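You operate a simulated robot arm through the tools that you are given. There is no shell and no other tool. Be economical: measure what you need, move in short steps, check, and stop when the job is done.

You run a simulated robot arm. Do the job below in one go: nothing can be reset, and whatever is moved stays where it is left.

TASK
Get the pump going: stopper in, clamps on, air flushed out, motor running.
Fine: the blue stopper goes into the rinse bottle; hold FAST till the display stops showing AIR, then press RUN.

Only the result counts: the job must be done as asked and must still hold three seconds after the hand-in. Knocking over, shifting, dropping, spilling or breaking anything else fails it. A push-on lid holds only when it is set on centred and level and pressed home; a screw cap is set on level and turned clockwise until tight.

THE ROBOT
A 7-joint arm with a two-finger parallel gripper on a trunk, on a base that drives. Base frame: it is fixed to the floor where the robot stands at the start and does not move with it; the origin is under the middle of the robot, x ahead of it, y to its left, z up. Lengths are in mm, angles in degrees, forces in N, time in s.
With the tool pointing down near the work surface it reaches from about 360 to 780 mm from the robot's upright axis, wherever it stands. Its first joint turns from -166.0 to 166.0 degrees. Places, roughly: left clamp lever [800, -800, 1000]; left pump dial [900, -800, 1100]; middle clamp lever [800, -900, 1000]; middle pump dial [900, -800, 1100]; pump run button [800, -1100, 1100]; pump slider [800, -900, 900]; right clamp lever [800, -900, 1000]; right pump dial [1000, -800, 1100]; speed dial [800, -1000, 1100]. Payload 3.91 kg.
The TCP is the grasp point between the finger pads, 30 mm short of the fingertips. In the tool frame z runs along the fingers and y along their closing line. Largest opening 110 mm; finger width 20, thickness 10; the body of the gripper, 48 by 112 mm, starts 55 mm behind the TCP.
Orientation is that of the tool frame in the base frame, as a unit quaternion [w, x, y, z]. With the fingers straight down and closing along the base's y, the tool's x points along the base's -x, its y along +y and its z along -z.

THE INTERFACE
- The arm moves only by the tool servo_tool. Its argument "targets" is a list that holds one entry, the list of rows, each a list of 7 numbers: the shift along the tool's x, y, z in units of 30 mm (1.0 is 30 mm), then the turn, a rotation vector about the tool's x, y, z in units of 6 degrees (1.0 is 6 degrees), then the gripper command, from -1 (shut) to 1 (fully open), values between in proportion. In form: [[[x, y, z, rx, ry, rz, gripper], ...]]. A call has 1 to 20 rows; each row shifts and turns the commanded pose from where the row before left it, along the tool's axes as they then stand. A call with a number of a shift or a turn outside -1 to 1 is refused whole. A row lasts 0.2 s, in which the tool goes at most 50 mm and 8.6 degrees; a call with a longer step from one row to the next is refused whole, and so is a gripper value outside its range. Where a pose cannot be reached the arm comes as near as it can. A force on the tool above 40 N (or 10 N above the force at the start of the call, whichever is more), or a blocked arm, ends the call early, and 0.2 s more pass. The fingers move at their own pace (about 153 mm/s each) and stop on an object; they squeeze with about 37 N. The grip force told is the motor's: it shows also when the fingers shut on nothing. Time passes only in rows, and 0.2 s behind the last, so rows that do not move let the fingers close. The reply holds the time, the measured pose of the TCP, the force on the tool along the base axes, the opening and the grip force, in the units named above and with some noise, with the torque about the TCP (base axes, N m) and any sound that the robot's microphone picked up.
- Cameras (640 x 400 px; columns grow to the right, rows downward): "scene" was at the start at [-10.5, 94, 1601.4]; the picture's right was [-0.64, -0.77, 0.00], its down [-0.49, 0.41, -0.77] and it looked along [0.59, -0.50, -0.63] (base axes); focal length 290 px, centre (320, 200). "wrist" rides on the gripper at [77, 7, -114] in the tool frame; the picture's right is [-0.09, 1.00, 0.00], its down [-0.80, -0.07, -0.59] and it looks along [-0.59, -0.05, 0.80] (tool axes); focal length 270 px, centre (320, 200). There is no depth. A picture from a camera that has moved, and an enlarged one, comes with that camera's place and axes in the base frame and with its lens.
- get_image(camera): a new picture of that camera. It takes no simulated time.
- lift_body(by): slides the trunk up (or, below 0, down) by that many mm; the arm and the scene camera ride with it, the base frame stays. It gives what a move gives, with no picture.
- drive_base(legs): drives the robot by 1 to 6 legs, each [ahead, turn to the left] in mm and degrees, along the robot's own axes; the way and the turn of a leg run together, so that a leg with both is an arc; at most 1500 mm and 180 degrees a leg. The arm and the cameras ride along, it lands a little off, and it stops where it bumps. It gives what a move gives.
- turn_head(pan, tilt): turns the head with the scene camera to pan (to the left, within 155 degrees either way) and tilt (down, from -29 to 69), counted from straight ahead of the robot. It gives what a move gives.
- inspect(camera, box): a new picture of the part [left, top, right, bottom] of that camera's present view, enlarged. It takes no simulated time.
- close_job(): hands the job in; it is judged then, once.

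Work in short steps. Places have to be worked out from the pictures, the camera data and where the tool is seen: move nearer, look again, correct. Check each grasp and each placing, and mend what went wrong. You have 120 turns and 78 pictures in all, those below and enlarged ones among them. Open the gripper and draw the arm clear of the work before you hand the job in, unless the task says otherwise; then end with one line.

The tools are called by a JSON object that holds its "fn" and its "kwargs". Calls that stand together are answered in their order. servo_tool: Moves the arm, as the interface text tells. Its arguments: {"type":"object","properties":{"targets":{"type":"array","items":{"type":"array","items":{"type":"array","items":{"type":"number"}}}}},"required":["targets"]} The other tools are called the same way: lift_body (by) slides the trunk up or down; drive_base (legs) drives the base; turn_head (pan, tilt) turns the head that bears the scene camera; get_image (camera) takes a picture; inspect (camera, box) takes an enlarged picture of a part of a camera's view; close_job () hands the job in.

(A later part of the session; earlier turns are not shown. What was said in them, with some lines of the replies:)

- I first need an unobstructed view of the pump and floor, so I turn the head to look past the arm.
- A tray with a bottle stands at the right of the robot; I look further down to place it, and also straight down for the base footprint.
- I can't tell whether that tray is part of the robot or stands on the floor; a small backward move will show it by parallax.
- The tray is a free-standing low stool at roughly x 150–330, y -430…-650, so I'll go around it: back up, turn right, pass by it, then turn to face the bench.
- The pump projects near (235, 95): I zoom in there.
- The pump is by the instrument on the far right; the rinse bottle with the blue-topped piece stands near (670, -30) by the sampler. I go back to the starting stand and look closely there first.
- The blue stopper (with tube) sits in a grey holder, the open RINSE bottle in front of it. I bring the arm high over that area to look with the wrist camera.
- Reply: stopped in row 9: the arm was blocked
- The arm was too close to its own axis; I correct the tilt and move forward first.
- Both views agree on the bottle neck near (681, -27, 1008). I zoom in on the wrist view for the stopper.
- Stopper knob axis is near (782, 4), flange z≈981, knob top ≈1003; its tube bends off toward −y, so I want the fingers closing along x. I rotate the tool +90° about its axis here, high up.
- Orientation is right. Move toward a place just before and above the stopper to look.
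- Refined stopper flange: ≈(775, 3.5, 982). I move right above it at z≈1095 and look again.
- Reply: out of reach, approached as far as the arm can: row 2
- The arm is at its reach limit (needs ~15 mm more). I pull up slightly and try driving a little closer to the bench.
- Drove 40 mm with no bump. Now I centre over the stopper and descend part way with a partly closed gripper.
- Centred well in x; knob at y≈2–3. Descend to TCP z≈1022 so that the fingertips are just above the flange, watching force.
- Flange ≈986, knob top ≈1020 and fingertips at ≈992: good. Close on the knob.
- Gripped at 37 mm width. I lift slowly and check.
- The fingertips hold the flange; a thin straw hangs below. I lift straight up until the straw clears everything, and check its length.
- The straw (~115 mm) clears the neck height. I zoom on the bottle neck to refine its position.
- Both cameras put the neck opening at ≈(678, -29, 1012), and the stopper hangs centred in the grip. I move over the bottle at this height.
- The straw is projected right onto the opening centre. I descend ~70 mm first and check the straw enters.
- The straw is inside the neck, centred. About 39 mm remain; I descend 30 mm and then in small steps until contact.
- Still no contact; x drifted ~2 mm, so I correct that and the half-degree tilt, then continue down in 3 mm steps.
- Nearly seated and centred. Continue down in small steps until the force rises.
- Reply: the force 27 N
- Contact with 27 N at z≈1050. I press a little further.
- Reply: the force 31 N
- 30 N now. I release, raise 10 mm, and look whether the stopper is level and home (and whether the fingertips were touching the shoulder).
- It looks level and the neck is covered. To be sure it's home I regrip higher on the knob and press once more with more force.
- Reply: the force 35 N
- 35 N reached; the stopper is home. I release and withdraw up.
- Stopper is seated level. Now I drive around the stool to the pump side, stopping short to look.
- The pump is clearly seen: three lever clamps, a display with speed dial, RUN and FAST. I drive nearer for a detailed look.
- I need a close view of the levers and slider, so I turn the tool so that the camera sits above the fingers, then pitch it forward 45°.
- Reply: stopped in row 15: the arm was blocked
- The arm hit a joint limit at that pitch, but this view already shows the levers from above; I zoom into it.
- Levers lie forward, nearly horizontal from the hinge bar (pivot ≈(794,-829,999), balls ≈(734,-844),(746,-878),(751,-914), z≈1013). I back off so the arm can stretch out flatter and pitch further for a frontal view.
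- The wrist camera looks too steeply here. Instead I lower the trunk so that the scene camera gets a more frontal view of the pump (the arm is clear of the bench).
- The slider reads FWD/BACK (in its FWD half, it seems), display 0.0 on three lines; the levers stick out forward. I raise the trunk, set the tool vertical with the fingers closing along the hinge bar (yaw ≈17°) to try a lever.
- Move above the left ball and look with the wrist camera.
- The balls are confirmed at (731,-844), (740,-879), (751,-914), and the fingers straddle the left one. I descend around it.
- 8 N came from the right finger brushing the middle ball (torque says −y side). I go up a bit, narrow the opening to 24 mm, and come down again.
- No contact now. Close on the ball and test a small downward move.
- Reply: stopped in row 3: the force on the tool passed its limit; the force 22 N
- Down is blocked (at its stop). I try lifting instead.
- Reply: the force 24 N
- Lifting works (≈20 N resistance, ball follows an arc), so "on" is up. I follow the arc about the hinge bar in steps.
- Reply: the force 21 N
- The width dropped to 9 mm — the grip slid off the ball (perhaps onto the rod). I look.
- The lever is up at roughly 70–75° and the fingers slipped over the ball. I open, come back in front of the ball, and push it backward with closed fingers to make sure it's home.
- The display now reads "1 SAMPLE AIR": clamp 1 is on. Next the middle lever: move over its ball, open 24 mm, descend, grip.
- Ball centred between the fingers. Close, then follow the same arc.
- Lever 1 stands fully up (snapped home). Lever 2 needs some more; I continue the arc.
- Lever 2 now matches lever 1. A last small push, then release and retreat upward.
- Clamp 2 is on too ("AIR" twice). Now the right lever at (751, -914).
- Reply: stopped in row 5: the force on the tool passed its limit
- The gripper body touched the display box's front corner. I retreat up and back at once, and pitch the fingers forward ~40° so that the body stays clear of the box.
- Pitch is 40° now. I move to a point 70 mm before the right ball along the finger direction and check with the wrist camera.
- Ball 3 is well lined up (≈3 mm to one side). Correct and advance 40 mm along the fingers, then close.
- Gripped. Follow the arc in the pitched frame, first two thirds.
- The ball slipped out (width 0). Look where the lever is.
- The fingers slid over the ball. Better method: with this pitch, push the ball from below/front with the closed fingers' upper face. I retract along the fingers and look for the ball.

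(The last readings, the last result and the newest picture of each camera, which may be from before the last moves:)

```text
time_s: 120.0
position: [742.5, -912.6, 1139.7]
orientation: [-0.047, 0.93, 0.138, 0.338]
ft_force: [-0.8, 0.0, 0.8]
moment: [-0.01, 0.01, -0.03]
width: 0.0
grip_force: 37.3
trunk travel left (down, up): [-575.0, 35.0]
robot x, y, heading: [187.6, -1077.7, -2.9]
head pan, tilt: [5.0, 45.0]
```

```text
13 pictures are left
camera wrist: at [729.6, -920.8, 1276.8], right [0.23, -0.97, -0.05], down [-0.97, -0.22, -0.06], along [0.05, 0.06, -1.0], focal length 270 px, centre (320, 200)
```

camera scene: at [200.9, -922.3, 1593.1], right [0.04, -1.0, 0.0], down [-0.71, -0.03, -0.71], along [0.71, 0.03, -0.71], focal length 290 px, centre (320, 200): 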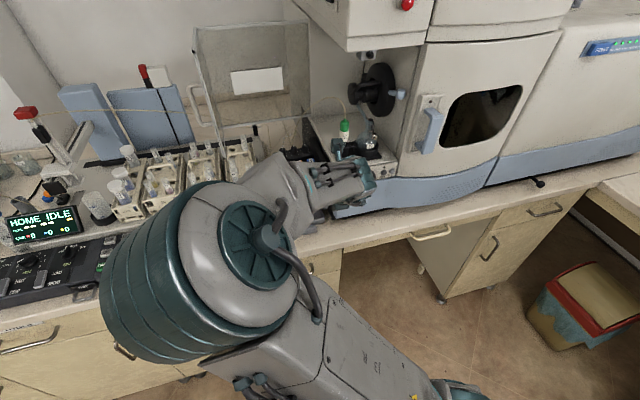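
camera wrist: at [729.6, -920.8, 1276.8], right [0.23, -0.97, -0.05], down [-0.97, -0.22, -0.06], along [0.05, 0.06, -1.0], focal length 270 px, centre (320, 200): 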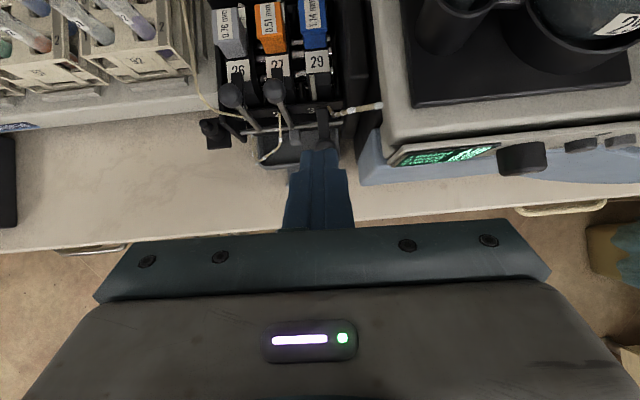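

{"fn": "inspect", "kwargs": {"camera": "wrist", "box": [270, 80, 370, 180]}}

```text
4.00 times, centred on (320, 130) of wrist
camera zoom: at [729.6, -920.8, 1276.8], right [0.23, -0.97, -0.05], down [-0.97, -0.22, -0.06], along [0.05, 0.06, -1.0], focal length 1081 px, centre (320, 480)
```

zoom: 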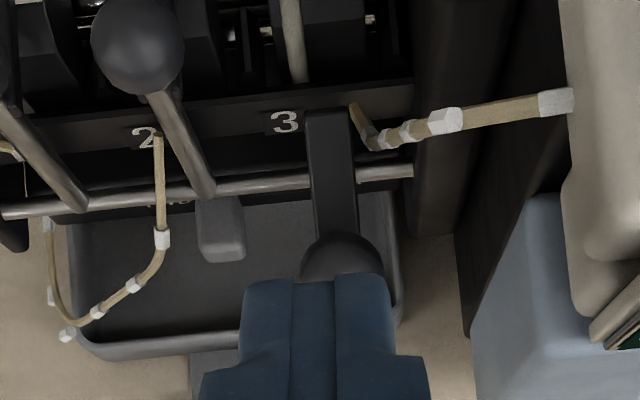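

Lever 3 is at ≈59° (ball ≈(783,-902,1059)). I go beneath/in front of the ball with closed fingers, then push it up and back along the tool's x.

{"fn": "servo_tool", "kwargs": {"targets": [[[-0.79, 0.02, 0, 0, 0, 0, -1], [-0.79, 0.02, 0, 0, 0, 0, -1], [0, 0, 0.7, 0, 0, 0, -1], [0, 0, 0.7, 0, 0, 0, -1], [0, 0, 0.7, 0, 0, 0, -1], [0, 0, 0.7, 0, 0, 0, -1], [0, 0, 0, 0, 0, 0, -1]]]}}

{"fn": "servo_tool", "kwargs": {"targets": [[[0.2, 0, 0, 0, 0, 0, -1], [0.2, 0, 0, 0, 0, 0, -1], [0.2, 0, 0, 0, 0, 0, -1], [0.2, 0, 0, 0, 0, 0, -1], [0, 0, 0, 0, 0, 0, -1]]]}}

{"fn": "get_image", "kwargs": {"camera": "wrist"}}

```text
time_s: 121.6
position: [761.8, -910.5, 1041.8]
orientation: [-0.047, 0.93, 0.139, 0.337]
ft_force: [0.8, 0.1, -0.7]
moment: [-0.04, -0.01, -0.03]
width: 0.0
grip_force: 37.6
trunk travel left (down, up): [-575.0, 35.0]
robot x, y, heading: [188.3, -1075.2, -2.7]
head pan, tilt: [5.0, 45.0]
```

```text
time_s: 122.8
position: [777.2, -904.4, 1057.3]
orientation: [-0.047, 0.929, 0.14, 0.338]
ft_force: [0.4, -0.1, -0.2]
moment: [0.0, 0.01, -0.01]
width: 0.0
grip_force: 37.7
trunk travel left (down, up): [-575.0, 35.0]
robot x, y, heading: [189.8, -1079.0, -3.0]
head pan, tilt: [5.0, 45.0]
```

```text
11 pictures are left
camera wrist: at [764.6, -913.1, 1195.6], right [0.23, -0.97, -0.05], down [-0.97, -0.22, -0.06], along [0.05, 0.06, -1.0], focal length 270 px, centre (320, 200)
```

wrist: 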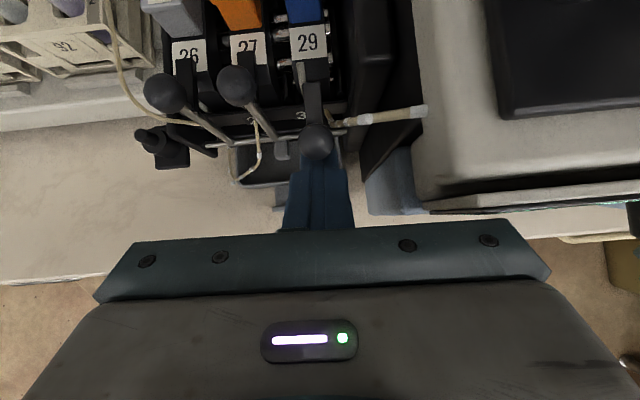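

The ball is now right above the fingers. I keep pushing.

{"fn": "servo_tool", "kwargs": {"targets": [[[0.2, 0, 0, 0, 0, 0, -1], [0.2, 0, 0, 0, 0, 0, -1], [0.2, 0, 0, 0, 0, 0, -1], [0, 0, 0, 0, 0, 0, -1]]]}}

```text
time_s: 123.8
position: [789.3, -901.2, 1069.2]
orientation: [-0.047, 0.93, 0.14, 0.338]
ft_force: [0.1, 1.4, -0.2]
moment: [0.01, -0.01, -0.04]
width: 0.0
grip_force: 37.4
trunk travel left (down, up): [-575.0, 35.0]
robot x, y, heading: [185.3, -1076.4, -2.9]
head pan, tilt: [5.0, 45.0]
```

{"fn": "servo_tool", "kwargs": {"targets": [[[0.2, 0, 0.1, 0, 0, 0, -1], [0.2, 0, 0.1, 0, 0, 0, -1], [0.2, 0, 0.1, 0, 0, 0, -1], [0, 0, 0, 0, 0, 0, -1]]]}}

{"fn": "get_image", "kwargs": {"camera": "wrist"}}

```text
time_s: 124.6
position: [798.9, -898.5, 1075.4]
orientation: [-0.046, 0.93, 0.138, 0.338]
ft_force: [-27.3, -3.5, 18.4]
moment: [-1.27, -0.39, -1.41]
width: 0.0
grip_force: 37.2
trunk travel left (down, up): [-575.0, 35.0]
robot x, y, heading: [187.3, -1079.6, -2.6]
head pan, tilt: [5.0, 45.0]
stopped in row 3: the force on the tool passed its limit (the readings are from after the stop); the commanded pose is now the measured one
```

```text
10 pictures are left
camera wrist: at [786.3, -906.9, 1213.5], right [0.22, -0.97, -0.05], down [-0.97, -0.22, -0.06], along [0.05, 0.06, -1.0], focal length 270 px, centre (320, 200)
```

wrist: 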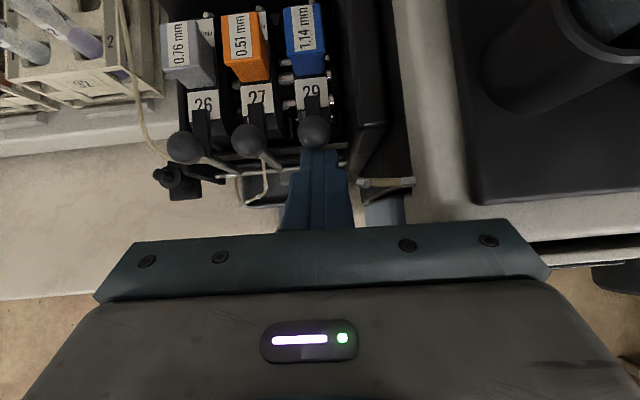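

The three balls are now in line, so lever 3 is up; the contact is the hand against the box corner. I retreat along −z right away and check the display.

{"fn": "servo_tool", "kwargs": {"targets": [[[-0.1, 0, -0.4, 0, 0, 0, -1], [-0.2, 0, -0.7, 0, 0, 0, -1], [-0.2, 0, -0.9, 0, 0, 0, -1], [-0.2, 0, -0.9, 0, 0, 0, -1], [-0.2, 0, -0.9, 0, 0, 0, -1], [0, 0, 0, 0, 0, 0, -1]]]}}

{"fn": "inspect", "kwargs": {"camera": "scene", "box": [280, 100, 420, 220]}}

```text
time_s: 126.0
position: [714.2, -921.9, 1142.6]
orientation: [-0.046, 0.931, 0.139, 0.335]
ft_force: [1.0, 0.7, 0.2]
moment: [-0.01, -0.01, -0.02]
width: 0.0
grip_force: 37.6
trunk travel left (down, up): [-575.0, 35.0]
robot x, y, heading: [186.7, -1073.5, -2.8]
head pan, tilt: [5.0, 45.0]
```

```text
3.33 times, centred on (350, 160) of scene
camera zoom: at [200.3, -922.2, 1593.1], right [0.04, -1.0, 0.0], down [-0.71, -0.03, -0.71], along [0.71, 0.03, -0.71], focal length 966 px, centre (220, 333)
```

zoom: 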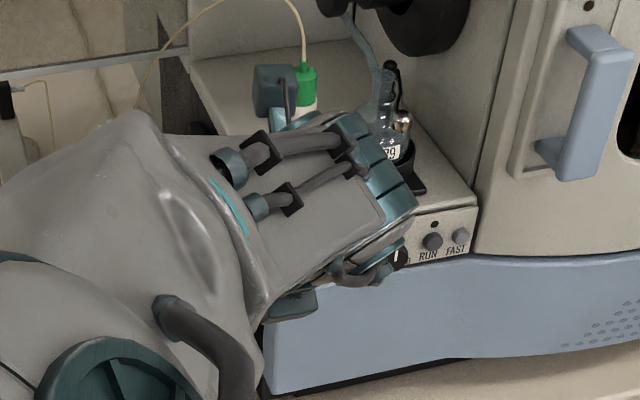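

From two views RUN ≈(817,-1071,1090) and FAST ≈(824,-1095,1090). I move in front of FAST, staying ~60 mm off the panel, and look.

{"fn": "servo_tool", "kwargs": {"targets": [[[-0.219, 0.822, 0.018, 0, 0, 0, -1], [-0.219, 0.822, 0.018, 0, 0, 0, -1], [-0.219, 0.822, 0.018, 0, 0, 0, -1], [-0.219, 0.822, 0.018, 0, 0, 0, -1], [-0.219, 0.822, 0.018, 0, 0, 0, -1], [-0.219, 0.822, 0.018, 0, 0, 0, -1], [-0.219, 0.822, 0.018, 0, 0, 0, -1], [-0.219, 0.822, 0.018, 0, 0, 0, -1], [0, 0, 0, 0, 0, 0, -1]]]}}

{"fn": "get_image", "kwargs": {"camera": "wrist"}}

{"fn": "inspect", "kwargs": {"camera": "scene", "box": [265, 110, 425, 230]}}

```text
time_s: 128.0
position: [735.7, -1124.3, 1108.1]
orientation: [-0.047, 0.931, 0.138, 0.336]
ft_force: [-0.1, 0.2, 0.7]
moment: [0.01, 0.0, 0.0]
width: 0.2
grip_force: 37.8
trunk travel left (down, up): [-575.0, 35.0]
robot x, y, heading: [186.9, -1078.2, -2.9]
head pan, tilt: [5.0, 45.0]
```

```text
8 pictures are left
camera wrist: at [722.2, -1132.8, 1245.1], right [0.22, -0.97, -0.05], down [-0.97, -0.22, -0.05], along [0.04, 0.06, -1.0], focal length 270 px, centre (320, 200)
```

wrist: 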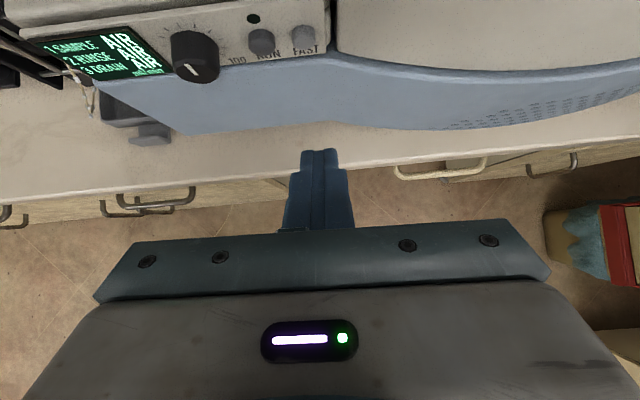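

```text
3.33 times, centred on (345, 170) of scene
camera zoom: at [200.1, -922.3, 1593.1], right [0.04, -1.0, 0.0], down [-0.71, -0.03, -0.71], along [0.71, 0.03, -0.71], focal length 966 px, centre (237, 300)
```

zoom: 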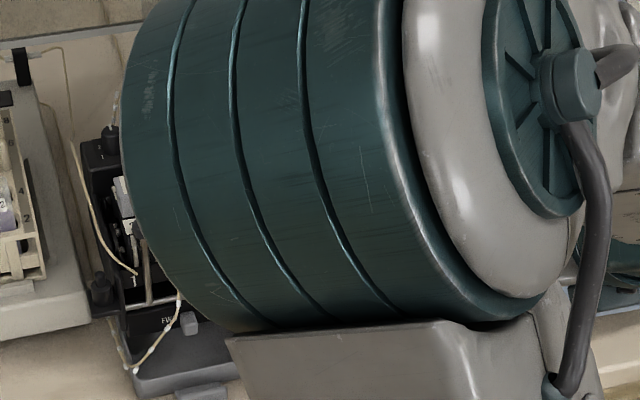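

The wrist view shows AIR on all three lines — all clamps are on — and refines FAST to ≈(824,-1093,1089). I approach to ~10 mm from it.

{"fn": "servo_tool", "kwargs": {"targets": [[[0.337, -0.033, 0.311, 0, 0, 0, -1], [0.337, -0.033, 0.311, 0, 0, 0, -1], [0.337, -0.033, 0.311, 0, 0, 0, -1], [0.337, -0.033, 0.311, 0, 0, 0, -1], [0, 0, 0, 0, 0, 0, -1]]]}}

{"fn": "inspect", "kwargs": {"camera": "wrist", "box": [120, 60, 420, 220]}}

```text
time_s: 129.2
position: [785.6, -1104.3, 1103.3]
orientation: [-0.046, 0.931, 0.138, 0.336]
ft_force: [-0.1, -0.7, 0.0]
moment: [0.02, 0.0, -0.01]
width: 0.0
grip_force: 38.2
trunk travel left (down, up): [-575.0, 35.0]
robot x, y, heading: [185.2, -1078.4, -2.9]
head pan, tilt: [5.0, 45.0]
```

```text
2.13 times, centred on (270, 140) of wrist
camera zoom: at [773.7, -1113.7, 1241.1], right [0.22, -0.97, -0.05], down [-0.97, -0.22, -0.05], along [0.04, 0.06, -1.0], focal length 577 px, centre (427, 328)
```

zoom: 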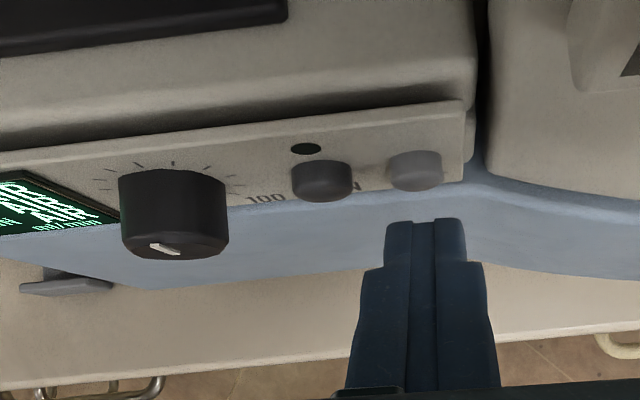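

Lined up within ~2 mm. Now small 3 mm steps into the button.

{"fn": "servo_tool", "kwargs": {"targets": [[[0.077, -0.05, 0.064, 0, 0, 0, -1], [0.077, 0, 0.064, 0, 0, 0, -1], [0.077, 0, 0.064, 0, 0, 0, -1], [0.077, 0, 0.064, 0, 0, 0, -1], [0, 0, 0, 0, 0, 0, -1]]]}}

```text
time_s: 130.4
position: [795.1, -1100.9, 1103.8]
orientation: [-0.047, 0.931, 0.138, 0.335]
ft_force: [-15.8, -0.6, -5.4]
moment: [0.33, -0.89, -0.6]
width: 0.2
grip_force: 37.9
trunk travel left (down, up): [-575.0, 35.0]
robot x, y, heading: [187.9, -1078.4, -2.6]
head pan, tilt: [5.0, 45.0]
heard: click
```

A click: FAST is pressed at 16 N. I hold for 4 s.

{"fn": "servo_tool", "kwargs": {"targets": [[[0, 0, 0, 0, 0, 0, -1], [0, 0, 0, 0, 0, 0, -1], [0, 0, 0, 0, 0, 0, -1], [0, 0, 0, 0, 0, 0, -1], [0, 0, 0, 0, 0, 0, -1], [0, 0, 0, 0, 0, 0, -1], [0, 0, 0, 0, 0, 0, -1], [0, 0, 0, 0, 0, 0, -1], [0, 0, 0, 0, 0, 0, -1], [0, 0, 0, 0, 0, 0, -1], [0, 0, 0, 0, 0, 0, -1], [0, 0, 0, 0, 0, 0, -1], [0, 0, 0, 0, 0, 0, -1], [0, 0, 0, 0, 0, 0, -1], [0, 0, 0, 0, 0, 0, -1], [0, 0, 0, 0, 0, 0, -1], [0, 0, 0, 0, 0, 0, -1], [0, 0, 0, 0, 0, 0, -1], [0, 0, 0, 0, 0, 0, -1], [0, 0, 0, 0, 0, 0, -1]]]}}

{"fn": "inspect", "kwargs": {"camera": "wrist", "box": [0, 60, 330, 220]}}

```text
time_s: 134.6
position: [794.6, -1100.2, 1104.5]
orientation: [-0.046, 0.931, 0.138, 0.336]
ft_force: [-22.1, -2.5, -18.9]
moment: [1.01, -1.39, -0.9]
width: 0.0
grip_force: 37.4
trunk travel left (down, up): [-575.0, 35.0]
robot x, y, heading: [185.5, -1079.8, -2.8]
head pan, tilt: [5.0, 45.0]
```

```text
1.94 times, centred on (165, 140) of wrist
camera zoom: at [783.0, -1109.3, 1241.9], right [0.22, -0.97, -0.05], down [-0.97, -0.22, -0.05], along [0.04, 0.06, -1.0], focal length 524 px, centre (621, 316)
```

zoom: 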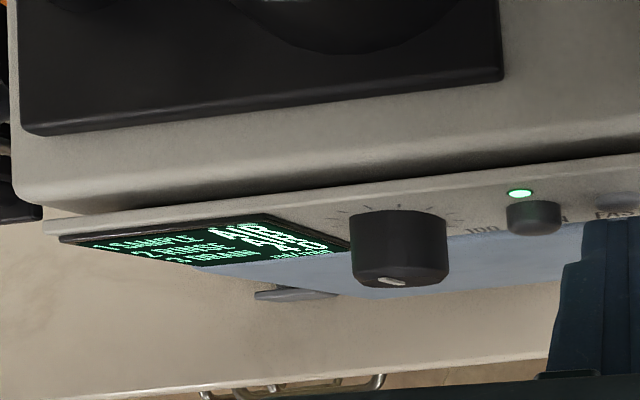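

The lamp is lit and the display is changing (third line seems no longer AIR). I hold on for 8 s more.

{"fn": "servo_tool", "kwargs": {"targets": [[[0, 0, 0, 0, 0, 0, -1], [0, 0, 0, 0, 0, 0, -1], [0, 0, 0, 0, 0, 0, -1], [0, 0, 0, 0, 0, 0, -1], [0, 0, 0, 0, 0, 0, -1], [0, 0, 0, 0, 0, 0, -1], [0, 0, 0, 0, 0, 0, -1], [0, 0, 0, 0, 0, 0, -1], [0, 0, 0, 0, 0, 0, -1], [0, 0, 0, 0, 0, 0, -1], [0, 0, 0, 0, 0, 0, -1], [0, 0, 0, 0, 0, 0, -1], [0, 0, 0, 0, 0, 0, -1], [0, 0, 0, 0, 0, 0, -1], [0, 0, 0, 0, 0, 0, -1], [0, 0, 0, 0, 0, 0, -1], [0, 0, 0, 0, 0, 0, -1], [0, 0, 0, 0, 0, 0, -1], [0, 0, 0, 0, 0, 0, -1], [0, 0, 0, 0, 0, 0, -1]]]}}

{"fn": "servo_tool", "kwargs": {"targets": [[[0, 0, 0, 0, 0, 0, -1], [0, 0, 0, 0, 0, 0, -1], [0, 0, 0, 0, 0, 0, -1], [0, 0, 0, 0, 0, 0, -1], [0, 0, 0, 0, 0, 0, -1], [0, 0, 0, 0, 0, 0, -1], [0, 0, 0, 0, 0, 0, -1], [0, 0, 0, 0, 0, 0, -1], [0, 0, 0, 0, 0, 0, -1], [0, 0, 0, 0, 0, 0, -1], [0, 0, 0, 0, 0, 0, -1], [0, 0, 0, 0, 0, 0, -1], [0, 0, 0, 0, 0, 0, -1], [0, 0, 0, 0, 0, 0, -1], [0, 0, 0, 0, 0, 0, -1], [0, 0, 0, 0, 0, 0, -1], [0, 0, 0, 0, 0, 0, -1], [0, 0, 0, 0, 0, 0, -1], [0, 0, 0, 0, 0, 0, -1], [0, 0, 0, 0, 0, 0, -1]]]}}

{"fn": "inspect", "kwargs": {"camera": "wrist", "box": [20, 150, 190, 220]}}

```text
time_s: 138.8
position: [795.7, -1100.1, 1104.7]
orientation: [-0.047, 0.931, 0.138, 0.335]
ft_force: [-21.2, -3.4, -18.1]
moment: [1.04, -1.41, -0.85]
width: 0.0
grip_force: 37.5
trunk travel left (down, up): [-575.0, 35.0]
robot x, y, heading: [190.1, -1076.2, -2.9]
head pan, tilt: [5.0, 45.0]
```

```text
time_s: 143.0
position: [795.8, -1101.3, 1103.8]
orientation: [-0.046, 0.931, 0.137, 0.336]
ft_force: [-22.2, -4.2, -16.7]
moment: [1.0, -1.39, -0.79]
width: 0.1
grip_force: 37.5
trunk travel left (down, up): [-575.0, 35.0]
robot x, y, heading: [188.3, -1079.9, -2.8]
head pan, tilt: [5.0, 45.0]
```

```text
3.76 times, centred on (105, 185) of wrist
camera zoom: at [783.1, -1109.7, 1242.0], right [0.22, -0.97, -0.05], down [-0.97, -0.22, -0.05], along [0.04, 0.06, -1.0], focal length 1018 px, centre (1129, 256)
```

zoom: 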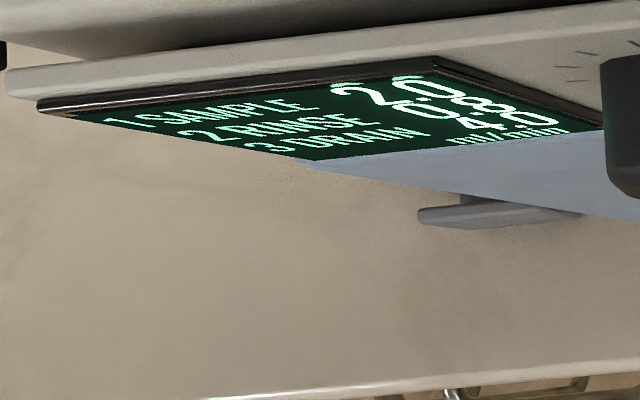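

All lines show flow (2.0 / 0.8 / 4.0), no AIR. Release FAST, back off 20 mm, shift 25 mm to RUN, approach.

{"fn": "servo_tool", "kwargs": {"targets": [[[-0.255, 0, -0.215, 0, 0, 0, -1], [-0.255, 0, -0.215, 0, 0, 0, -1], [0, -0.415, 0, 0, 0, 0, -1], [0, -0.415, 0, 0, 0, 0, -1], [0.15, 0, 0.13, 0, 0, 0, -1], [0, 0, 0, 0, 0, 0, -1]]]}}

{"fn": "inspect", "kwargs": {"camera": "wrist", "box": [120, 60, 420, 220]}}

```text
time_s: 144.4
position: [777.1, -1080.3, 1105.6]
orientation: [-0.046, 0.931, 0.138, 0.335]
ft_force: [0.5, 0.0, 0.3]
moment: [0.04, 0.03, 0.02]
width: 0.1
grip_force: 37.8
trunk travel left (down, up): [-575.0, 35.0]
robot x, y, heading: [187.7, -1078.1, -2.8]
head pan, tilt: [5.0, 45.0]
```

```text
2.13 times, centred on (270, 140) of wrist
camera zoom: at [764.4, -1089.2, 1242.4], right [0.22, -0.97, -0.05], down [-0.97, -0.22, -0.05], along [0.04, 0.06, -1.0], focal length 577 px, centre (427, 328)
```

zoom: 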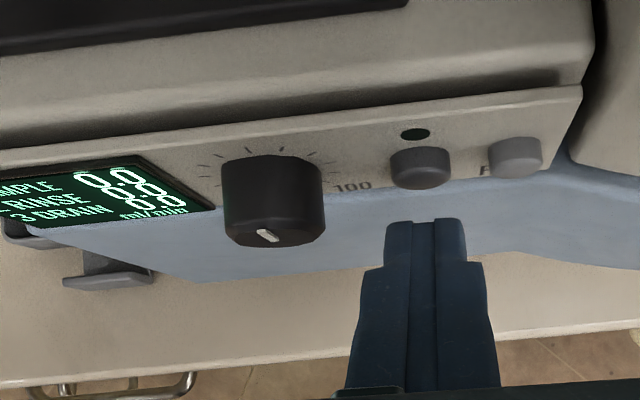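

Display shows zeros without AIR, and the fingers face RUN. Press in 3 mm steps until the click.

{"fn": "servo_tool", "kwargs": {"targets": [[[0.077, -0.04, 0.064, 0, 0, 0, -1], [0.077, 0, 0.064, 0, 0, 0, -1], [0.077, 0, 0.064, 0, 0, 0, -1], [0.077, 0, 0.064, 0, 0, 0, -1], [0, 0, 0, 0, 0, 0, -1]]]}}

```text
time_s: 145.6
position: [787.4, -1076.7, 1104.7]
orientation: [-0.047, 0.931, 0.139, 0.336]
ft_force: [-5.2, -0.1, -0.4]
moment: [0.04, 0.12, 0.03]
width: 0.0
grip_force: 37.8
trunk travel left (down, up): [-575.0, 35.0]
robot x, y, heading: [186.0, -1081.1, -2.7]
head pan, tilt: [5.0, 45.0]
heard: click
```

Click heard. I back straight off and check the display and lamp.

{"fn": "servo_tool", "kwargs": {"targets": [[[-0.255, 0, -0.215, 0, 0, 0, -1], [-0.255, 0, -0.215, 0, 0, 0, -1], [-0.3, 0, -0.3, 0, 0, 0, -1], [-0.3, 0, -0.3, 0, 0, 0, -1], [-0.3, 0, -0.3, 0, 0, 0, -1], [0, 0, 0, 0, 0, 0, -1]]]}}

{"fn": "get_image", "kwargs": {"camera": "wrist"}}

```text
time_s: 147.0
position: [731.1, -1093.3, 1109.2]
orientation: [-0.047, 0.931, 0.138, 0.335]
ft_force: [0.5, 0.0, 0.5]
moment: [0.0, -0.04, 0.04]
width: 0.3
grip_force: 38.5
trunk travel left (down, up): [-575.0, 35.0]
robot x, y, heading: [189.0, -1076.5, -3.0]
head pan, tilt: [5.0, 45.0]
```

```text
2 pictures are left
camera wrist: at [719.5, -1101.0, 1246.0], right [0.22, -0.97, -0.05], down [-0.97, -0.22, -0.05], along [0.04, 0.06, -1.0], focal length 270 px, centre (320, 200)
```

wrist: 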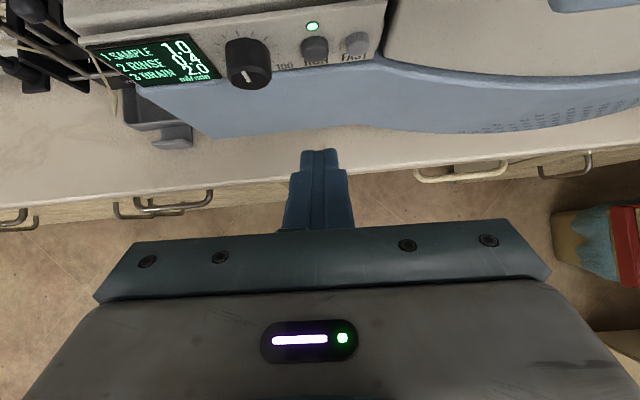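

Motor runs (lamp green, 1.0/0.4/2.0 ml/min). I open the gripper and back the robot off from the bench.

{"fn": "servo_tool", "kwargs": {"targets": [[[-0.5, 0, -0.5, 0, 0, 0, 0], [-0.5, 0, -0.5, 0, 0, 0, 0], [0, 0, 0, 0, 0, 0, 1], [0, 0, 0, 0, 0, 0, 1]]]}}

{"fn": "drive_base", "kwargs": {"legs": [[-200, 0]]}}

{"fn": "get_image", "kwargs": {"camera": "scene"}}

```text
time_s: 148.0
position: [691.6, -1106.4, 1111.5]
orientation: [-0.047, 0.931, 0.139, 0.335]
ft_force: [0.7, -0.2, 0.1]
moment: [-0.01, 0.03, 0.0]
width: 109.8
grip_force: 0.1
trunk travel left (down, up): [-575.0, 35.0]
robot x, y, heading: [185.4, -1079.3, -2.9]
head pan, tilt: [5.0, 45.0]
```

```text
time_s: 149.6
position: [492.8, -1096.5, 1113.4]
orientation: [-0.047, 0.93, 0.138, 0.336]
ft_force: [-1.1, 0.4, -0.3]
moment: [0.04, -0.01, 0.0]
width: 109.9
grip_force: 0.0
trunk travel left (down, up): [-575.0, 35.0]
robot x, y, heading: [-8.8, -1063.9, -2.5]
head pan, tilt: [5.0, 45.0]
```

```text
1 pictures are left
camera scene: at [1.4, -911.9, 1593.2], right [0.04, -1.0, 0.0], down [-0.71, -0.03, -0.71], along [0.71, 0.03, -0.71], focal length 290 px, centre (320, 200)
```

scene: 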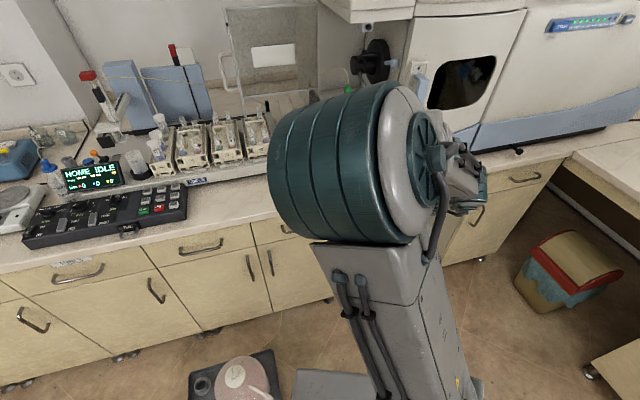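

The arm is clear, the stopper is still in the rinse bottle and nothing in view looks disturbed; the pump was running when last seen. I hand the job in.

{"fn": "close_job", "kwargs": {}}

```text
The job is handed in.
```

The pump is running. The blue stopper is pressed into the rinse bottle, all three clamps are on, and FAST was held until the display stopped showing AIR. RUN was then pressed: the lamp is green and the display reads 1.0 / 0.4 / 2.0 ml/min. While setting the right clamp, the gripper twice bumped the corner of the pump's display box; I saw no sign that it moved.
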